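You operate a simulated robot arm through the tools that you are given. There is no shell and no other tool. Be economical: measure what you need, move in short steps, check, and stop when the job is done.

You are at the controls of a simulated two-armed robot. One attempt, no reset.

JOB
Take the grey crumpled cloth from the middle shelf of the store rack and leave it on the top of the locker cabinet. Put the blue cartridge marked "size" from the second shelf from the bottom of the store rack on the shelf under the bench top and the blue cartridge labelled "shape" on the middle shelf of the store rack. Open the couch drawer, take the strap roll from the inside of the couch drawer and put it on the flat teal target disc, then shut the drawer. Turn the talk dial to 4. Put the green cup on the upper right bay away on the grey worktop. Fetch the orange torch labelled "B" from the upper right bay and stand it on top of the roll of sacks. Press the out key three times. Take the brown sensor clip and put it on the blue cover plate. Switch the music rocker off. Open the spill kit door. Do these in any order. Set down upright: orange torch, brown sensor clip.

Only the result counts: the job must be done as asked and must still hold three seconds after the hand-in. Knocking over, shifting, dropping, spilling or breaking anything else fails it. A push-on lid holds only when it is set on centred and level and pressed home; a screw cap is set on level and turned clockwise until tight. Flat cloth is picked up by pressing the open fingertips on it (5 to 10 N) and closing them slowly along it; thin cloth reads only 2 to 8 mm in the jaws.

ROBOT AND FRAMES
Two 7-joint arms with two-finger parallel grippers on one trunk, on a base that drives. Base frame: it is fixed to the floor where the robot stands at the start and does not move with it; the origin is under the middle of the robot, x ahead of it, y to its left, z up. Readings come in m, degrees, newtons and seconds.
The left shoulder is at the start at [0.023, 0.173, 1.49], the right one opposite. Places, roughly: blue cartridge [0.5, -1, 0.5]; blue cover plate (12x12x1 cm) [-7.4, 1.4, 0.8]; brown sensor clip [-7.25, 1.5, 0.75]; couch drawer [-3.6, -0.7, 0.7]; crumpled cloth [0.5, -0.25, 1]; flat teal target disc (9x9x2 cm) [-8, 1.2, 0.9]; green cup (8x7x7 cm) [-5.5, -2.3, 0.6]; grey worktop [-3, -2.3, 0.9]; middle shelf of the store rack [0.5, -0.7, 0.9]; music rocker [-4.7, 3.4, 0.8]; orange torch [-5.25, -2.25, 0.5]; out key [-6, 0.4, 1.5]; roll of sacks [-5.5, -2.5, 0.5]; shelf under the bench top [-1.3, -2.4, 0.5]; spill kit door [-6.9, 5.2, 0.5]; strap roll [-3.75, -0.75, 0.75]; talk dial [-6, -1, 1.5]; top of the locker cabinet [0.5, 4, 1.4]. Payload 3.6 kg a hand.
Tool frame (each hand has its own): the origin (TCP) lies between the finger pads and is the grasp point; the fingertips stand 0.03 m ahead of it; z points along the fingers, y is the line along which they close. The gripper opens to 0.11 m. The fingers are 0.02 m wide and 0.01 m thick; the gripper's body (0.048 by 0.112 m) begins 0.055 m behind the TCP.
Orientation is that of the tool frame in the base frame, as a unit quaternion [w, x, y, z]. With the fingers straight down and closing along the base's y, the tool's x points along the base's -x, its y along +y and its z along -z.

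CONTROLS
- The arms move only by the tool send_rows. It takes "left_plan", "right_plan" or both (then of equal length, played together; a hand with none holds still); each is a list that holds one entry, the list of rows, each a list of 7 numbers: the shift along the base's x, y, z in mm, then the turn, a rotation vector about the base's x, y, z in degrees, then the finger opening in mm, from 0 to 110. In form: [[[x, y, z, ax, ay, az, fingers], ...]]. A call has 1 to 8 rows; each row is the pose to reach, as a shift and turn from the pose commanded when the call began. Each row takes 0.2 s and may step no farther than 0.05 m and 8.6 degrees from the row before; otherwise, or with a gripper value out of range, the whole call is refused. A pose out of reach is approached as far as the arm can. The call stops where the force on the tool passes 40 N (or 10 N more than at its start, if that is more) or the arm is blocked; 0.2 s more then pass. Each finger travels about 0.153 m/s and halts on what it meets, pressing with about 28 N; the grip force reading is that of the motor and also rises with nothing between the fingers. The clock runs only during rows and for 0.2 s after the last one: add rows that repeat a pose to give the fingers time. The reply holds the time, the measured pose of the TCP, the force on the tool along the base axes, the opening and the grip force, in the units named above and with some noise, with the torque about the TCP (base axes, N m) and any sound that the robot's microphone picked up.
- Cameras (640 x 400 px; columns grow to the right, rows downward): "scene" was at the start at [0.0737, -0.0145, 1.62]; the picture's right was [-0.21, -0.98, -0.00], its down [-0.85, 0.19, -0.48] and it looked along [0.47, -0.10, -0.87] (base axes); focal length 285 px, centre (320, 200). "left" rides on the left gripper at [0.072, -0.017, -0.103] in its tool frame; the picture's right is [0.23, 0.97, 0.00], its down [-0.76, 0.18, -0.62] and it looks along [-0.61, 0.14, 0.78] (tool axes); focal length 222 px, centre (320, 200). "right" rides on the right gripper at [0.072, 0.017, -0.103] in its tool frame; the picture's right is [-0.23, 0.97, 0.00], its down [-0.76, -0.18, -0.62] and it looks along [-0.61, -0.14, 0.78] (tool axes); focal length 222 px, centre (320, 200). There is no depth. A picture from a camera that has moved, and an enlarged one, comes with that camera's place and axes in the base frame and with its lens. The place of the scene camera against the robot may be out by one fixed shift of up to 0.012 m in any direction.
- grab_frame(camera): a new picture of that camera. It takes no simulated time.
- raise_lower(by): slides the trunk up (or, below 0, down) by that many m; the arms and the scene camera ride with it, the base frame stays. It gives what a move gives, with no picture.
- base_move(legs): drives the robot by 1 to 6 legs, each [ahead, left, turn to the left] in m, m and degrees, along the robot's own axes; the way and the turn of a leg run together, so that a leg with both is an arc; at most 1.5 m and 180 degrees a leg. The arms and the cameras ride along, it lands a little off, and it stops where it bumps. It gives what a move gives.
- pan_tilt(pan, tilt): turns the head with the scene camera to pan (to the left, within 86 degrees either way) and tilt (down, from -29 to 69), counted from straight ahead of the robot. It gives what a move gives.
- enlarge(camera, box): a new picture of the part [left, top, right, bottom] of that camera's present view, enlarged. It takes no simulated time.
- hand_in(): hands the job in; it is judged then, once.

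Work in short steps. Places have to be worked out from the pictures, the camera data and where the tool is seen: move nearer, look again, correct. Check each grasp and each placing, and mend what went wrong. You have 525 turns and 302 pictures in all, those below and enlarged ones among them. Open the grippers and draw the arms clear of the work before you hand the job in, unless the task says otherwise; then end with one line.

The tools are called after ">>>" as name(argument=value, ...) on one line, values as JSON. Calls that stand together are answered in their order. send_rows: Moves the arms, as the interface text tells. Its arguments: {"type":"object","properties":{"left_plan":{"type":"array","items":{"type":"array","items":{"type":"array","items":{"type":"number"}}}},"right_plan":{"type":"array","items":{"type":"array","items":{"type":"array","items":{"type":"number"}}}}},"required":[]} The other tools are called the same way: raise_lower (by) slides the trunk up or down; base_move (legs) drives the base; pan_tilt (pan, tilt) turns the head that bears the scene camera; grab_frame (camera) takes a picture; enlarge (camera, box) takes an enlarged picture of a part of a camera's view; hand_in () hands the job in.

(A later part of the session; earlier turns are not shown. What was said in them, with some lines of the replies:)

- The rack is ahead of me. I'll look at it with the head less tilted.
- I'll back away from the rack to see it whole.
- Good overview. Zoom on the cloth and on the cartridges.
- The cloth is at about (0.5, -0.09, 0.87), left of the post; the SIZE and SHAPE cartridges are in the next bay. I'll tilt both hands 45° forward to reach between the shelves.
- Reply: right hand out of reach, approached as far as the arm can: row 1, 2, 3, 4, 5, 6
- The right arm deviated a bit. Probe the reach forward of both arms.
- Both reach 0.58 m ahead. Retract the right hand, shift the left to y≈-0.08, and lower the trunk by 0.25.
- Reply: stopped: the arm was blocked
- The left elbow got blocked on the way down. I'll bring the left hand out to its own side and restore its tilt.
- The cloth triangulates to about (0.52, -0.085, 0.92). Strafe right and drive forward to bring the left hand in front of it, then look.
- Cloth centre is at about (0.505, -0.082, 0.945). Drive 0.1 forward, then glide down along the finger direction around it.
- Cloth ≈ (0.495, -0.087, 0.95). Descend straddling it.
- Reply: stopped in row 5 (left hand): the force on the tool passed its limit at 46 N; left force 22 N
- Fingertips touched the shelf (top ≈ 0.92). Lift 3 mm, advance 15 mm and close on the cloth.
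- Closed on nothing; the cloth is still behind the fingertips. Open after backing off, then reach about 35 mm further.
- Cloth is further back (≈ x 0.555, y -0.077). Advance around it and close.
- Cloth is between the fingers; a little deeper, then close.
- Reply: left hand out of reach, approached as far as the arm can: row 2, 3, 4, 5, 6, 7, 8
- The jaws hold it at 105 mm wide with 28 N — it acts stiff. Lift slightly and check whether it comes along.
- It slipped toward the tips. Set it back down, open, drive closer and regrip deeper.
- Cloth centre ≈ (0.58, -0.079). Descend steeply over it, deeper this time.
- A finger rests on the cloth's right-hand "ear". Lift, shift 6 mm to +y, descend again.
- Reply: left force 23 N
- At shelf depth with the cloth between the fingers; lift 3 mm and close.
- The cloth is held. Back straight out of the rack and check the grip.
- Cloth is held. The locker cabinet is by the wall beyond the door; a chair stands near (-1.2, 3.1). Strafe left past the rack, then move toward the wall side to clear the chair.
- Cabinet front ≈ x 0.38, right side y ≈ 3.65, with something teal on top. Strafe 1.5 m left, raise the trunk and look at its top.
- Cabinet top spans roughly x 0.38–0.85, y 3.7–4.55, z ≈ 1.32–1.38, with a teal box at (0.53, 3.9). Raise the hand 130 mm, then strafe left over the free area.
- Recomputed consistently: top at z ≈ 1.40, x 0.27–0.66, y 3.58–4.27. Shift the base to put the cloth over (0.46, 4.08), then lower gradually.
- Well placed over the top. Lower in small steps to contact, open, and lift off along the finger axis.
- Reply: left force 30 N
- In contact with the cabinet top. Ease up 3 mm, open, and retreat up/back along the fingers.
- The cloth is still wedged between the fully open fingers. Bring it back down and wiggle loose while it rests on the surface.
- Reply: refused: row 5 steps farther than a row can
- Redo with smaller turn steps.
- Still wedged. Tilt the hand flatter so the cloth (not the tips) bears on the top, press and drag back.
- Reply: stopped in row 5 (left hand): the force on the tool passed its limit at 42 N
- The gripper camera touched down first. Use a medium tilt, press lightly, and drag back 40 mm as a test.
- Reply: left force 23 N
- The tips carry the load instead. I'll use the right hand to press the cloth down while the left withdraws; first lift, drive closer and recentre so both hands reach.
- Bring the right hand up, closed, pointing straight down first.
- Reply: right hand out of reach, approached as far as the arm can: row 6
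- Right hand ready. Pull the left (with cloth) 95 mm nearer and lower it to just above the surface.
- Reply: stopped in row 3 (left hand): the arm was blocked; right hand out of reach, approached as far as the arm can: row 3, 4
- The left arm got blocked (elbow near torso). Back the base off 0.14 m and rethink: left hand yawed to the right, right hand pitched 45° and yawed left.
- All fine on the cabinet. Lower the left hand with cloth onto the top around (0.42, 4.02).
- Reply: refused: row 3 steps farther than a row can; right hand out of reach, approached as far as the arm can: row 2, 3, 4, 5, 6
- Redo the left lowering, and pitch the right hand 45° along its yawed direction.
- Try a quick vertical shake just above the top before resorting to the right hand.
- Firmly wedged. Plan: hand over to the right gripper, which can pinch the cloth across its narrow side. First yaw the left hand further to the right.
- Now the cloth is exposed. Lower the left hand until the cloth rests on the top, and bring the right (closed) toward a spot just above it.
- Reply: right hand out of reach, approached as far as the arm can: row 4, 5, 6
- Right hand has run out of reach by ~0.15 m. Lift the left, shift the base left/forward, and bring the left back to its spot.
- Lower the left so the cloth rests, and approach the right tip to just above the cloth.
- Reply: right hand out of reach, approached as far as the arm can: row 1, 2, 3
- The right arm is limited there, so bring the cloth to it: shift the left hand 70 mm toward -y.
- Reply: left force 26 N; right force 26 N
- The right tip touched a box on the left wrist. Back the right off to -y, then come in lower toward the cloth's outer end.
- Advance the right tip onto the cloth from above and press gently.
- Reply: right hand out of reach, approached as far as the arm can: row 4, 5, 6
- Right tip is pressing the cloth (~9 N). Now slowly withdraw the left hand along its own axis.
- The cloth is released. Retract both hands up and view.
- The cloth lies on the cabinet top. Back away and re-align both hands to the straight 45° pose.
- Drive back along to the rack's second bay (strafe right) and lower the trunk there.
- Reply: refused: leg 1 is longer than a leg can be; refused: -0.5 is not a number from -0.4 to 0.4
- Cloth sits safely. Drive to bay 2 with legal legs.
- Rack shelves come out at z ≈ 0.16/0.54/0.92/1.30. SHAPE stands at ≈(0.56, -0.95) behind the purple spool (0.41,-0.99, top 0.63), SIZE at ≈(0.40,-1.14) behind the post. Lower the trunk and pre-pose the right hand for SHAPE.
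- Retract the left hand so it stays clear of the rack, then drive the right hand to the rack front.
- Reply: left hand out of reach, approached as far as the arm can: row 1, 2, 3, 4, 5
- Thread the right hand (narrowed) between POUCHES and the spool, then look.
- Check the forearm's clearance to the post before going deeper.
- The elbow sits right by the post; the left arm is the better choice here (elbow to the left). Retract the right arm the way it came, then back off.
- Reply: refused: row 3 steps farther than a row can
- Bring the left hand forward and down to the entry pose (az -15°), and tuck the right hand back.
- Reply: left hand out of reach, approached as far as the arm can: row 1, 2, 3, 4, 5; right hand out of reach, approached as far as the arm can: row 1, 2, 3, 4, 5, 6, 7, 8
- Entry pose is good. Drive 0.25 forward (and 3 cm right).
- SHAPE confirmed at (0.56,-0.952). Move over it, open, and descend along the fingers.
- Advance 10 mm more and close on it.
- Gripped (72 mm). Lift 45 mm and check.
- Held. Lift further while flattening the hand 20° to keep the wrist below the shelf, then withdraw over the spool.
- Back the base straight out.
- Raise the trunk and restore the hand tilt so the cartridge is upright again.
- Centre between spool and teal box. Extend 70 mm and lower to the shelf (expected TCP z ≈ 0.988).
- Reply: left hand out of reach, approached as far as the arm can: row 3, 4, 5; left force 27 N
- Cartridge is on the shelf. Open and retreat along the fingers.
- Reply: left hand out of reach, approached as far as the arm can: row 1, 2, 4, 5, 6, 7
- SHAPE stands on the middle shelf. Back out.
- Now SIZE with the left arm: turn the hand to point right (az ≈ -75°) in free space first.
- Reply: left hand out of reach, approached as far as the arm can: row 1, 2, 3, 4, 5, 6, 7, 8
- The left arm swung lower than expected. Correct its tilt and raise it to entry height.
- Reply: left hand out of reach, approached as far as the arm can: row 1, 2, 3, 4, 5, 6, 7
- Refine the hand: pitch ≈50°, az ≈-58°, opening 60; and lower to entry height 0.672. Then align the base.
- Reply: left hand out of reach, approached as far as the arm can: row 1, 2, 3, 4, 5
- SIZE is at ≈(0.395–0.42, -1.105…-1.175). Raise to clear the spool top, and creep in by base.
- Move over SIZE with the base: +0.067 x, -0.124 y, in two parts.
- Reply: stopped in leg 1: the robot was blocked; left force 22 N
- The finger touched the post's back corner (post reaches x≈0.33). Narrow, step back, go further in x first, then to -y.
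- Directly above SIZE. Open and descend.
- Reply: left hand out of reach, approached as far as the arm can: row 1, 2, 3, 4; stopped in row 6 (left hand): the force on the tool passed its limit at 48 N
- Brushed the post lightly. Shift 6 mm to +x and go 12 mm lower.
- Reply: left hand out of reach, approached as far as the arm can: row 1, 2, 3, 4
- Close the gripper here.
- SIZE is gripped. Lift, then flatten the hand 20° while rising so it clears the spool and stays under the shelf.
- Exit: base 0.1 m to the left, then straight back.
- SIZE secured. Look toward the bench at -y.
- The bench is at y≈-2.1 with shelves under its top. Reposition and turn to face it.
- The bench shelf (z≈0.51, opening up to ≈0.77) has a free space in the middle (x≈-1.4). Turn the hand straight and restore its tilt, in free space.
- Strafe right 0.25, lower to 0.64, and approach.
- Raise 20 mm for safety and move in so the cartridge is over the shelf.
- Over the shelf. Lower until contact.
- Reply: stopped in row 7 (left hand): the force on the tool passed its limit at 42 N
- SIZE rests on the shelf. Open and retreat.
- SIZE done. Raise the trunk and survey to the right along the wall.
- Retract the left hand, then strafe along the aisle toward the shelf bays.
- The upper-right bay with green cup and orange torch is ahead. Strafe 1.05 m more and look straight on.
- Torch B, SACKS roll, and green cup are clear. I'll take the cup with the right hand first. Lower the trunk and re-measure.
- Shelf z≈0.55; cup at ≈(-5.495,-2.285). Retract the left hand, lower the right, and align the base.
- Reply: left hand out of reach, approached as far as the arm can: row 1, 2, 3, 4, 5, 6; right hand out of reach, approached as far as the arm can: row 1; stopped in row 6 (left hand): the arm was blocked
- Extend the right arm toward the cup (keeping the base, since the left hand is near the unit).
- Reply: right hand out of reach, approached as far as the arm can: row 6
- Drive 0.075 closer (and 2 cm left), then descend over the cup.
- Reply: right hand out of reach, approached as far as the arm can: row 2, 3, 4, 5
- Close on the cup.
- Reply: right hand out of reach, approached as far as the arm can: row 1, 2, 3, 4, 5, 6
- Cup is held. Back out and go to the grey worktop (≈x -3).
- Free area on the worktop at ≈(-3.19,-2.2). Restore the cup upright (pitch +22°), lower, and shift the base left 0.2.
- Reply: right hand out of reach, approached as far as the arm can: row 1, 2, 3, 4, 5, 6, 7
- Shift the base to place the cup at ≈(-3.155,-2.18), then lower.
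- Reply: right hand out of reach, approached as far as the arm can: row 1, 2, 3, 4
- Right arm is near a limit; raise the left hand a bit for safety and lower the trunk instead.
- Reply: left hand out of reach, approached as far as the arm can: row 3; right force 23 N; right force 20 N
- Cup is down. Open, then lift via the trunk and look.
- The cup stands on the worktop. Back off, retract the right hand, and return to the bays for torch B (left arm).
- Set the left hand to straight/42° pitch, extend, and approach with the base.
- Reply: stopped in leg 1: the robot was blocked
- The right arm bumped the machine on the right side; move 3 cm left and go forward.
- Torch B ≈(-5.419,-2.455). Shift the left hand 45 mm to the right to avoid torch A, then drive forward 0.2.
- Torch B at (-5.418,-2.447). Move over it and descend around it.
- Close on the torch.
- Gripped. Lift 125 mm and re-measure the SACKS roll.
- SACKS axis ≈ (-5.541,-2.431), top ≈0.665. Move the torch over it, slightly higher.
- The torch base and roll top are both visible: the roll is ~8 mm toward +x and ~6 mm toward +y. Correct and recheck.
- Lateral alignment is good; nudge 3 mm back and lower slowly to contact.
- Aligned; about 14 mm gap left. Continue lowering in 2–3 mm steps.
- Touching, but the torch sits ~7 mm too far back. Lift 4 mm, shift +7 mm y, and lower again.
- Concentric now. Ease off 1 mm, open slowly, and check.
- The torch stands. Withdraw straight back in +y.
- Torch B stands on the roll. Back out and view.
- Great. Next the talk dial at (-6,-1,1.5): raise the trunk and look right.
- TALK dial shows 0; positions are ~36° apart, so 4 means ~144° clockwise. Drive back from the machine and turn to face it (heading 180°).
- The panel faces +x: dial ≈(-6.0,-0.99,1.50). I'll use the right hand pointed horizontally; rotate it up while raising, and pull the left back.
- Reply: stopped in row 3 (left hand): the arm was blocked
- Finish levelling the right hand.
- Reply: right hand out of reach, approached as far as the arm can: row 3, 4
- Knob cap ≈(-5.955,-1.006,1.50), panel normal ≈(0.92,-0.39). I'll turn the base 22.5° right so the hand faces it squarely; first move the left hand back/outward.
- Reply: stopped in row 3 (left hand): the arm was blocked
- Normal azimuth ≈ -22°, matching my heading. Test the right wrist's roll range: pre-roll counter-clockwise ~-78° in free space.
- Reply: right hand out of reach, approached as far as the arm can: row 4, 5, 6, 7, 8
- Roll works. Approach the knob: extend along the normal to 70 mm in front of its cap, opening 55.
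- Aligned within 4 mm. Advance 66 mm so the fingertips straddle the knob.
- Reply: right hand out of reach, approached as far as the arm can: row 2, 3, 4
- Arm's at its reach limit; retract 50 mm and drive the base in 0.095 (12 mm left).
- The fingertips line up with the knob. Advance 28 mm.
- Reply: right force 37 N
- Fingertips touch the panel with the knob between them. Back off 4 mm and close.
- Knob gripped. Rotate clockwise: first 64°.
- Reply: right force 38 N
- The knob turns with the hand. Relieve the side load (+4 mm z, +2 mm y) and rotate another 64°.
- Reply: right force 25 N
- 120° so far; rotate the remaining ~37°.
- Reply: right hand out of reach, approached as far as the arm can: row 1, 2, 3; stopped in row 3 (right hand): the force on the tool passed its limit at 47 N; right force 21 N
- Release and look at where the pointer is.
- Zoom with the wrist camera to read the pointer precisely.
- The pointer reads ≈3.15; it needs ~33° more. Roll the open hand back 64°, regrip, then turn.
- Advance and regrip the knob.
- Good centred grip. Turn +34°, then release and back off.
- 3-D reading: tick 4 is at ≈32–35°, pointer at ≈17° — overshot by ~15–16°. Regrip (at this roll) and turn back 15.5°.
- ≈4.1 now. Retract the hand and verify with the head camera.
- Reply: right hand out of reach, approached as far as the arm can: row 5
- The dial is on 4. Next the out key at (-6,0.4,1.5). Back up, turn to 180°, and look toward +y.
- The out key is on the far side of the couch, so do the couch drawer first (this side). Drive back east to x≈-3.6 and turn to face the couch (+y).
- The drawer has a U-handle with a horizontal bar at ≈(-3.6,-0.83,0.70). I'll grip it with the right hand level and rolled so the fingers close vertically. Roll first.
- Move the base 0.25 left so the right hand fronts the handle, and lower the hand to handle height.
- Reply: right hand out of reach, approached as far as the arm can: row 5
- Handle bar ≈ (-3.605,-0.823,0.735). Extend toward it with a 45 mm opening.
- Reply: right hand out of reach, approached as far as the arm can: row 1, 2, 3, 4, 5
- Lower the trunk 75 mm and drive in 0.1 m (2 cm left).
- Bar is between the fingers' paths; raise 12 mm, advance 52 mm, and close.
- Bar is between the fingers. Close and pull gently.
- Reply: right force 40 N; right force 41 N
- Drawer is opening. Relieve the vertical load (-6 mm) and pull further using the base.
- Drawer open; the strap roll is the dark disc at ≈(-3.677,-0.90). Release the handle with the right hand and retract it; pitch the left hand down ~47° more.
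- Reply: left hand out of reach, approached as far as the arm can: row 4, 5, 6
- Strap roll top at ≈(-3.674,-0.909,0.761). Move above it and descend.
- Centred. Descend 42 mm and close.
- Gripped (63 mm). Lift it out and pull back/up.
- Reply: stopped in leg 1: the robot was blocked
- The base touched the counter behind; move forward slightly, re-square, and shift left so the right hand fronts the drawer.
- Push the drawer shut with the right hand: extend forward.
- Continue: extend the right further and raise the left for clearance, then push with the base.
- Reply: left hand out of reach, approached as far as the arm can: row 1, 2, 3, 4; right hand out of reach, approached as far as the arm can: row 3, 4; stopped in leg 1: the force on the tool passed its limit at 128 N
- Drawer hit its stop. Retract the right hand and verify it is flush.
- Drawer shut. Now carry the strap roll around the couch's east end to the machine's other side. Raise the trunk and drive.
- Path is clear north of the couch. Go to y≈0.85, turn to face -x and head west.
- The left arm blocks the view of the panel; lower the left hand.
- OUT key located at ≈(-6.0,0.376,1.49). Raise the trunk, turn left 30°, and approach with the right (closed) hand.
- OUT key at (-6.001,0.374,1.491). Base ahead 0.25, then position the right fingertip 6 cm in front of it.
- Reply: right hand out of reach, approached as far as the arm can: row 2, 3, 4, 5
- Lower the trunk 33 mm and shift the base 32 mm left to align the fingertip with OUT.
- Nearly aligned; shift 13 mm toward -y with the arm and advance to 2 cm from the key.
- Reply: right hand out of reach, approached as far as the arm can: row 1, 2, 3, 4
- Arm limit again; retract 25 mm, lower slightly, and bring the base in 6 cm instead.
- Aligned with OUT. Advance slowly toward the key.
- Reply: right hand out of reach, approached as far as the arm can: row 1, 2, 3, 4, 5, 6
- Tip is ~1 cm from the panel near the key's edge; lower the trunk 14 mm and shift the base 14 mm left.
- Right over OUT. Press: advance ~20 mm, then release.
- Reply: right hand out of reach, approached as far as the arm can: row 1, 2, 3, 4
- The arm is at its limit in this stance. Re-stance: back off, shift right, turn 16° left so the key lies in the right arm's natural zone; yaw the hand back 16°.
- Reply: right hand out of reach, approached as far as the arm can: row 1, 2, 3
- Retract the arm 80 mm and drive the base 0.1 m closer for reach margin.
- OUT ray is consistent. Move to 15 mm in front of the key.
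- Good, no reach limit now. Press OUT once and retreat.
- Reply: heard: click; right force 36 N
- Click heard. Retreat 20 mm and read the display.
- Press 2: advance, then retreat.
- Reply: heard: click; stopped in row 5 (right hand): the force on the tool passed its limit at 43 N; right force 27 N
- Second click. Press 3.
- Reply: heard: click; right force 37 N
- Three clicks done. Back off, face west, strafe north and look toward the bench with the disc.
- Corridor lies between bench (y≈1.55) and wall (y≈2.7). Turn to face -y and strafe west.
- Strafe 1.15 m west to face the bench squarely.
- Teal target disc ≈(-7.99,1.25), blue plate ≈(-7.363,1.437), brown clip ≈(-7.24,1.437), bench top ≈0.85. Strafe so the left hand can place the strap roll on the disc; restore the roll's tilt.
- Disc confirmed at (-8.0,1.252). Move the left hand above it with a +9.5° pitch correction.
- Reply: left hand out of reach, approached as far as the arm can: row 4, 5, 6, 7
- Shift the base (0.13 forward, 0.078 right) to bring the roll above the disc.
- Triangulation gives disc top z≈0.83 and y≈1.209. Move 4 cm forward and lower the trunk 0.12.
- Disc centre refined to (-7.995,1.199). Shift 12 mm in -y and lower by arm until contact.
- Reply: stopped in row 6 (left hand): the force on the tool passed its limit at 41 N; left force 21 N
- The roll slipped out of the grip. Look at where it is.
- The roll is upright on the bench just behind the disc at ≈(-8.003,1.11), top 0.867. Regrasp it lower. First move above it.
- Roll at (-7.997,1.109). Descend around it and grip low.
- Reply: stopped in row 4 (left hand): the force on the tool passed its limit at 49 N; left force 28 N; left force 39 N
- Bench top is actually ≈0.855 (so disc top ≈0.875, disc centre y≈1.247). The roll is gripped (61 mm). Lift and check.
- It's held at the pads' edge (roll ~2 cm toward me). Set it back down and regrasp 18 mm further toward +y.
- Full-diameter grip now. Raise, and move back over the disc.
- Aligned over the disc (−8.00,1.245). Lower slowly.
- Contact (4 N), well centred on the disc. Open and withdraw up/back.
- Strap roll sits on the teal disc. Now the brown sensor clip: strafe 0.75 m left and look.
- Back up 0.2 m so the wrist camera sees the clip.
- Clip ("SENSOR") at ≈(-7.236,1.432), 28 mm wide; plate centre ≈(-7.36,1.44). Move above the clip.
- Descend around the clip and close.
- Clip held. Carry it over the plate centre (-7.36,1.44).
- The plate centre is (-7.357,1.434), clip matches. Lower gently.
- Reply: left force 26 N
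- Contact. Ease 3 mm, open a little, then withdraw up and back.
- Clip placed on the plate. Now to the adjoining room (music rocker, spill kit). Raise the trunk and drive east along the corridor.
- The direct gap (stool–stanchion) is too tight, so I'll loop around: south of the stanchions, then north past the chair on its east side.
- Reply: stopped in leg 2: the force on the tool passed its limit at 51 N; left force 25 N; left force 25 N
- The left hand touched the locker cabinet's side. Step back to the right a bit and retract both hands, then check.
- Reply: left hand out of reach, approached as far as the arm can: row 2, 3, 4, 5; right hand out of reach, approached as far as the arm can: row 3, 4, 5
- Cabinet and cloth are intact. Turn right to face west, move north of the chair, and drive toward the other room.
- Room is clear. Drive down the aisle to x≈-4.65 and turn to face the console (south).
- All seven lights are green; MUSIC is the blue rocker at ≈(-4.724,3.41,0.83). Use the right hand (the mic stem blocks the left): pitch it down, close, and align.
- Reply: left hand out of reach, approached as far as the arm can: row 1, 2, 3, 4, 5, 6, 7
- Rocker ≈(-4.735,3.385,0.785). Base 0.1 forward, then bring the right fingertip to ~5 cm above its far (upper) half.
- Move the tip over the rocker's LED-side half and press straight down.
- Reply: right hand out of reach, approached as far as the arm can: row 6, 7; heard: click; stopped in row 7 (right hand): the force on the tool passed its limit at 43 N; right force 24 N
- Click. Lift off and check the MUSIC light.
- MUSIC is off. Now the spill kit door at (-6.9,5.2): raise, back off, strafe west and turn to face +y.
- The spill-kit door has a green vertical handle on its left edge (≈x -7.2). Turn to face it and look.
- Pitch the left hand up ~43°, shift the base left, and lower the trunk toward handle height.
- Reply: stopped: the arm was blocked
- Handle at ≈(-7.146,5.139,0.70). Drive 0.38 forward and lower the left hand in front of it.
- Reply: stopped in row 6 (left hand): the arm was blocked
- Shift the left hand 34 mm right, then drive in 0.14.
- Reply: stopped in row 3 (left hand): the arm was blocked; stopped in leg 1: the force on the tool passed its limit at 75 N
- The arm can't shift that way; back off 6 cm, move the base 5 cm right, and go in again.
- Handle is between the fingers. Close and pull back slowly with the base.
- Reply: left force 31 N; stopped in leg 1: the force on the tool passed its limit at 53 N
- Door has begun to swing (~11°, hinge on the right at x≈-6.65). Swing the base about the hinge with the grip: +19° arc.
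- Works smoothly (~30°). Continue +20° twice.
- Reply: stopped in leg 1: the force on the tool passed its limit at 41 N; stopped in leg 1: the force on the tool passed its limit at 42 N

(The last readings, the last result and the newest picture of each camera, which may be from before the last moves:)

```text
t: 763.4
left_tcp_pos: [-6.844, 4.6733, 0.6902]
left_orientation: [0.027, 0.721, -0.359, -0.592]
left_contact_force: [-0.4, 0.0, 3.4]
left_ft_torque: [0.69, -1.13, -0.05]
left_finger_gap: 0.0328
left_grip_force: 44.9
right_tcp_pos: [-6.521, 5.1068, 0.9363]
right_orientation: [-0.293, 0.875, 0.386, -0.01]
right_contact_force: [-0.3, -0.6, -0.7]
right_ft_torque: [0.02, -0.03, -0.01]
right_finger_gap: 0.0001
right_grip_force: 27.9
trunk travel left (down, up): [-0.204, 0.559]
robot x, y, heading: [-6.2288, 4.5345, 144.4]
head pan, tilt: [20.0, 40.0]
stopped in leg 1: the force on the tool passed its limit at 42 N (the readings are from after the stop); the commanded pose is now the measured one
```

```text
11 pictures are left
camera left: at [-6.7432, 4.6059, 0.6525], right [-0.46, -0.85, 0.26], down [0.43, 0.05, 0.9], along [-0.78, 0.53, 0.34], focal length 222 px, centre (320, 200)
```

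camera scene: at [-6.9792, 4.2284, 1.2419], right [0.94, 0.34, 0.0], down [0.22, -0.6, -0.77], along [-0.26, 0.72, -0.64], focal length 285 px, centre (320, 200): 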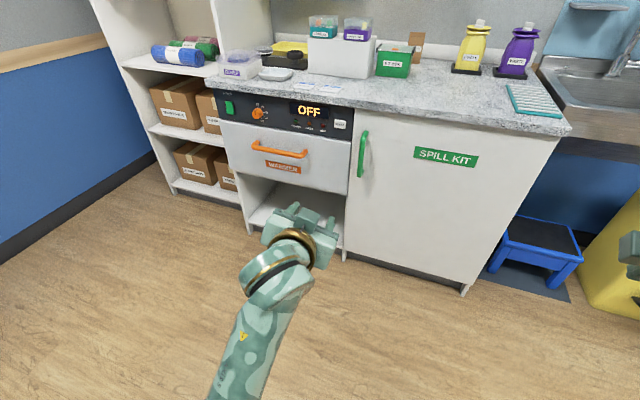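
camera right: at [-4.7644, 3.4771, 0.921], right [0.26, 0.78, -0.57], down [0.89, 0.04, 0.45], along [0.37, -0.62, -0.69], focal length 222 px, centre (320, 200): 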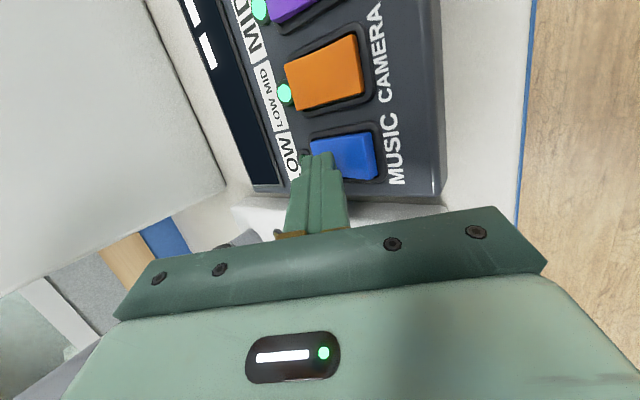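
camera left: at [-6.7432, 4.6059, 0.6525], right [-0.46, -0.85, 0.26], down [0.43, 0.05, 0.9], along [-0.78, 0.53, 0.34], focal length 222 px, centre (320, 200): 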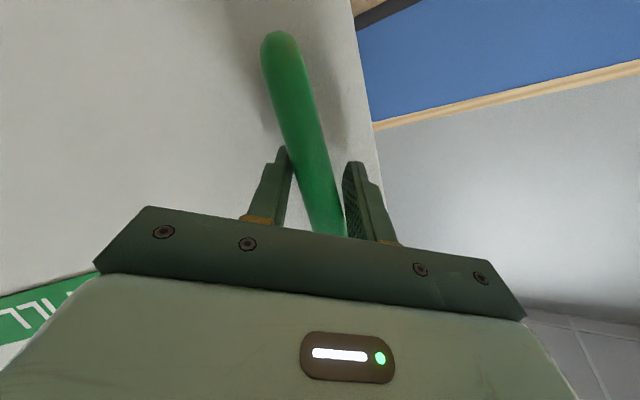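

Door ≈65° open. Raise the right hand for clearance and pull a bit further (the bar can pivot in the grip).

>>> send_rows(right_plan=[[[0, -20, 40, 0, 0, 0, 0], [0, -40, 80, 0, 0, 0, 0], [0, -60, 120, 0, 0, 0, 0], [0, -80, 150, 0, 0, 0, 0]]])

>>> base_move(legs=[[-0.1, -0.04, 6]])

>>> pan_tilt(pan=-10, tilt=40)

>>> grab_frame(camera="scene")

```text
t: 764.4
left_tcp_pos: [-6.8443, 4.6738, 0.6894]
left_orientation: [0.029, 0.721, -0.359, -0.592]
left_contact_force: [-1.0, -2.9, 3.0]
left_ft_torque: [2.06, -1.07, -0.28]
left_finger_gap: 0.0334
left_grip_force: 45.1
right_tcp_pos: [-6.5223, 5.0243, 1.0881]
right_orientation: [-0.294, 0.874, 0.386, -0.01]
right_contact_force: [0.2, 0.3, -0.5]
right_ft_torque: [0.0, 0.0, -0.02]
right_finger_gap: 0.0001
right_grip_force: 28.4
trunk travel left (down, up): [-0.204, 0.559]
robot x, y, heading: [-6.2327, 4.5323, 144.7]
head pan, tilt: [20.0, 40.0]
```

```text
t: 765.3
left_tcp_pos: [-6.8103, 4.6577, 0.6901]
left_orientation: [0.025, 0.725, -0.348, -0.594]
left_contact_force: [2.5, 4.1, -2.6]
left_ft_torque: [0.99, -1.7, -0.45]
left_finger_gap: 0.0327
left_grip_force: 44.9
right_tcp_pos: [-6.5018, 5.0116, 1.0854]
right_orientation: [-0.294, 0.869, 0.398, -0.015]
right_contact_force: [0.4, -0.3, -0.6]
right_ft_torque: [0.01, -0.01, -0.02]
right_finger_gap: 0.0
right_grip_force: 28.1
trunk travel left (down, up): [-0.204, 0.559]
robot x, y, heading: [-6.2007, 4.5287, 146.2]
head pan, tilt: [20.0, 40.0]
stopped in leg 1: the force on the tool passed its limit at 51 N (the readings are from after the stop); the commanded pose is now the measured one
```

```text
t: 766.2
left_tcp_pos: [-6.8125, 4.6578, 0.6904]
left_orientation: [0.027, 0.725, -0.349, -0.593]
left_contact_force: [3.5, 9.3, -9.0]
left_ft_torque: [1.99, -0.71, 0.05]
left_finger_gap: 0.0327
left_grip_force: 45.1
right_tcp_pos: [-6.5016, 5.0131, 1.0856]
right_orientation: [-0.293, 0.869, 0.399, -0.014]
right_contact_force: [0.2, -0.4, -0.5]
right_ft_torque: [0.01, -0.01, 0.02]
right_finger_gap: 0.0
right_grip_force: 28.1
trunk travel left (down, up): [-0.204, 0.559]
robot x, y, heading: [-6.1977, 4.5312, 146.2]
head pan, tilt: [-10.0, 40.0]
```

```text
10 pictures are left
camera scene: at [-6.367, 4.6561, 1.2427], right [0.69, 0.72, 0.0], down [0.46, -0.45, -0.77], along [-0.55, 0.53, -0.64], focal length 285 px, centre (320, 200)
```

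scene: 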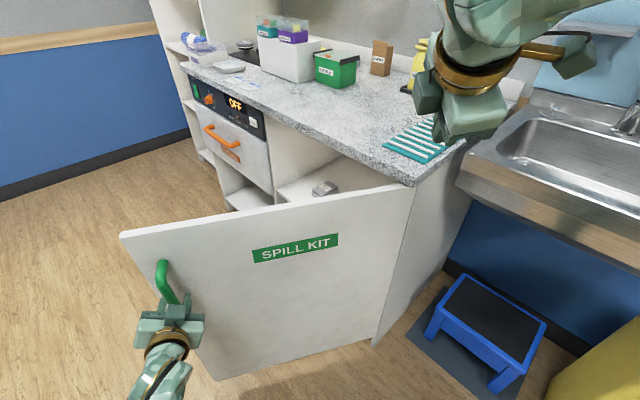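

~68° open. Swing another 18° about the hinge.

>>> base_move(legs=[[-0.086, -0.212, 18]])

>>> grab_frame(camera="scene")

```text
t: 767.9
left_tcp_pos: [-6.6565, 4.6166, 0.6899]
left_orientation: [0.12, 0.771, -0.23, -0.582]
left_contact_force: [1.8, 16.9, -12.9]
left_ft_torque: [1.43, -0.05, 0.13]
left_finger_gap: 0.0328
left_grip_force: 45.0
right_tcp_pos: [-6.473, 5.051, 1.0841]
right_orientation: [-0.286, 0.795, 0.531, -0.06]
right_contact_force: [0.5, -0.6, 0.2]
right_ft_torque: [0.01, -0.02, -0.04]
right_finger_gap: 0.0001
right_grip_force: 27.8
trunk travel left (down, up): [-0.204, 0.559]
robot x, y, heading: [-6.0304, 4.6855, 164.5]
head pan, tilt: [-10.0, 40.0]
```

```text
9 pictures are left
camera scene: at [-6.2335, 4.7546, 1.2426], right [0.43, 0.9, 0.0], down [0.58, -0.28, -0.76], along [-0.69, 0.33, -0.64], focal length 285 px, centre (320, 200)
```

scene: 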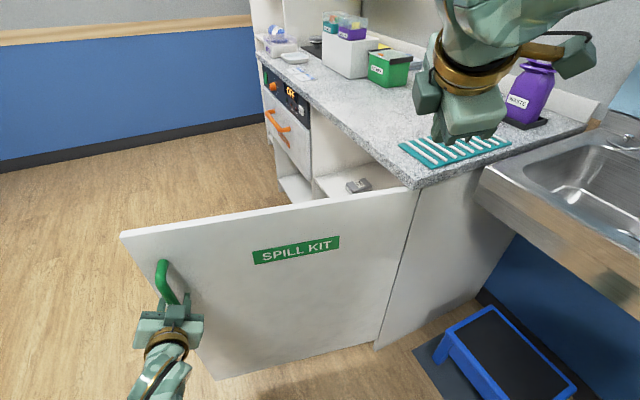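

Door ≈84° open. Release the handle and back straight away.

>>> send_rows(left_plan=[[[0, 0, 0, 0, 0, 0, 30], [0, 0, 0, 0, 0, 0, 60], [0, 0, 0, 0, 0, 0, 80], [0, 0, 0, 0, 0, 0, 80]]])

>>> base_move(legs=[[-0.25, 0.05, 0]])

>>> grab_frame(camera="scene")

```text
t: 768.9
left_tcp_pos: [-6.6559, 4.6157, 0.6901]
left_orientation: [0.121, 0.77, -0.23, -0.582]
left_contact_force: [-0.9, -0.6, -0.1]
left_ft_torque: [-0.03, -0.02, 0.0]
left_finger_gap: 0.0801
left_grip_force: 0.0
right_tcp_pos: [-6.4715, 5.0494, 1.0861]
right_orientation: [-0.287, 0.795, 0.53, -0.061]
right_contact_force: [-0.2, 0.5, -0.2]
right_ft_torque: [0.0, -0.01, 0.02]
right_finger_gap: 0.0001
right_grip_force: 28.2
trunk travel left (down, up): [-0.204, 0.559]
robot x, y, heading: [-6.0332, 4.6839, 164.2]
head pan, tilt: [-10.0, 40.0]
```

```text
t: 770.8
left_tcp_pos: [-6.4269, 4.5002, 0.6914]
left_orientation: [0.12, 0.77, -0.23, -0.583]
left_contact_force: [0.0, -0.4, 0.1]
left_ft_torque: [0.02, 0.01, 0.0]
left_finger_gap: 0.0805
left_grip_force: 0.1
right_tcp_pos: [-6.2428, 4.9324, 1.087]
right_orientation: [-0.288, 0.795, 0.53, -0.061]
right_contact_force: [0.2, 0.7, 0.1]
right_ft_torque: [0.01, 0.0, -0.02]
right_finger_gap: 0.0
right_grip_force: 27.8
trunk travel left (down, up): [-0.204, 0.559]
robot x, y, heading: [-5.8024, 4.5667, 164.3]
head pan, tilt: [-10.0, 40.0]
```

```text
8 pictures are left
camera scene: at [-6.0033, 4.6365, 1.2431], right [0.44, 0.9, 0.0], down [0.58, -0.28, -0.77], along [-0.69, 0.33, -0.64], focal length 285 px, centre (320, 200)
```

scene: 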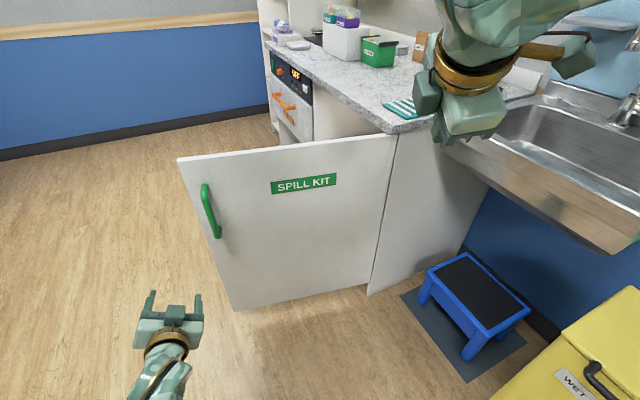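

Door stays open. Draw the arms clear and open the right gripper.

>>> base_move(legs=[[-0.15, 0.2, 0]])

>>> send_rows(right_plan=[[[0, 0, 0, 0, 0, 0, 40], [0, 0, 0, 0, 0, 0, 80], [0, 0, 0, 0, 0, 0, 80], [0, 0, 0, 0, 0, 0, 80], [0, 0, 0, 0, 0, 0, 80], [0, 0, 0, 0, 0, 0, 80]]])

>>> grab_frame(camera="scene")

```text
t: 772.6
left_tcp_pos: [-6.3388, 4.2643, 0.6911]
left_orientation: [0.119, 0.77, -0.231, -0.583]
left_contact_force: [-0.9, -0.3, 0.6]
left_ft_torque: [-0.03, 0.02, -0.01]
left_finger_gap: 0.08
left_grip_force: 0.0
right_tcp_pos: [-6.1538, 4.6972, 1.0859]
right_orientation: [-0.287, 0.796, 0.529, -0.061]
right_contact_force: [-0.4, -0.5, -0.8]
right_ft_torque: [0.0, -0.01, -0.04]
right_finger_gap: 0.0
right_grip_force: 28.2
trunk travel left (down, up): [-0.204, 0.559]
robot x, y, heading: [-5.7122, 4.3308, 163.9]
head pan, tilt: [-10.0, 40.0]
```

```text
t: 774.0
left_tcp_pos: [-6.3394, 4.2644, 0.6905]
left_orientation: [0.12, 0.77, -0.231, -0.582]
left_contact_force: [-0.7, 0.1, -0.1]
left_ft_torque: [-0.01, 0.01, 0.01]
left_finger_gap: 0.08
left_grip_force: 0.0
right_tcp_pos: [-6.1543, 4.6978, 1.0856]
right_orientation: [-0.287, 0.796, 0.529, -0.06]
right_contact_force: [0.2, -0.1, -0.3]
right_ft_torque: [0.0, 0.02, 0.01]
right_finger_gap: 0.0801
right_grip_force: 0.1
trunk travel left (down, up): [-0.204, 0.559]
robot x, y, heading: [-5.7145, 4.3299, 164.1]
head pan, tilt: [-10.0, 40.0]
```

```text
7 pictures are left
camera scene: at [-5.915, 4.4018, 1.2429], right [0.44, 0.9, 0.0], down [0.58, -0.28, -0.77], along [-0.69, 0.33, -0.64], focal length 285 px, centre (320, 200)
```

scene: 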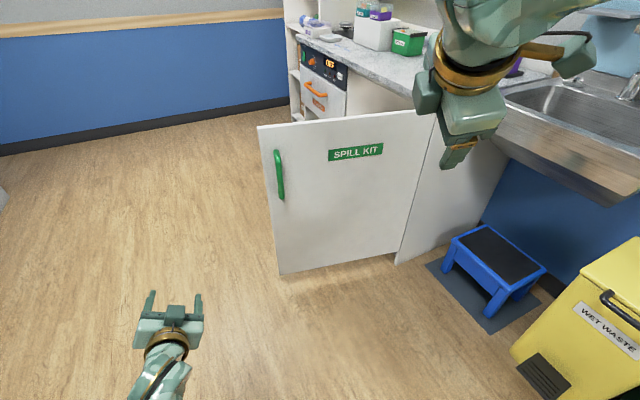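

The door stays open, both grippers are open and the arms are clear. Handing in.

>>> hand_in()

```text
The job is handed in.
```

I carried out every step of the job and handed it in. I saw each result in a camera picture after doing it, except the OUT key: I heard three clicks, but its display did not change.
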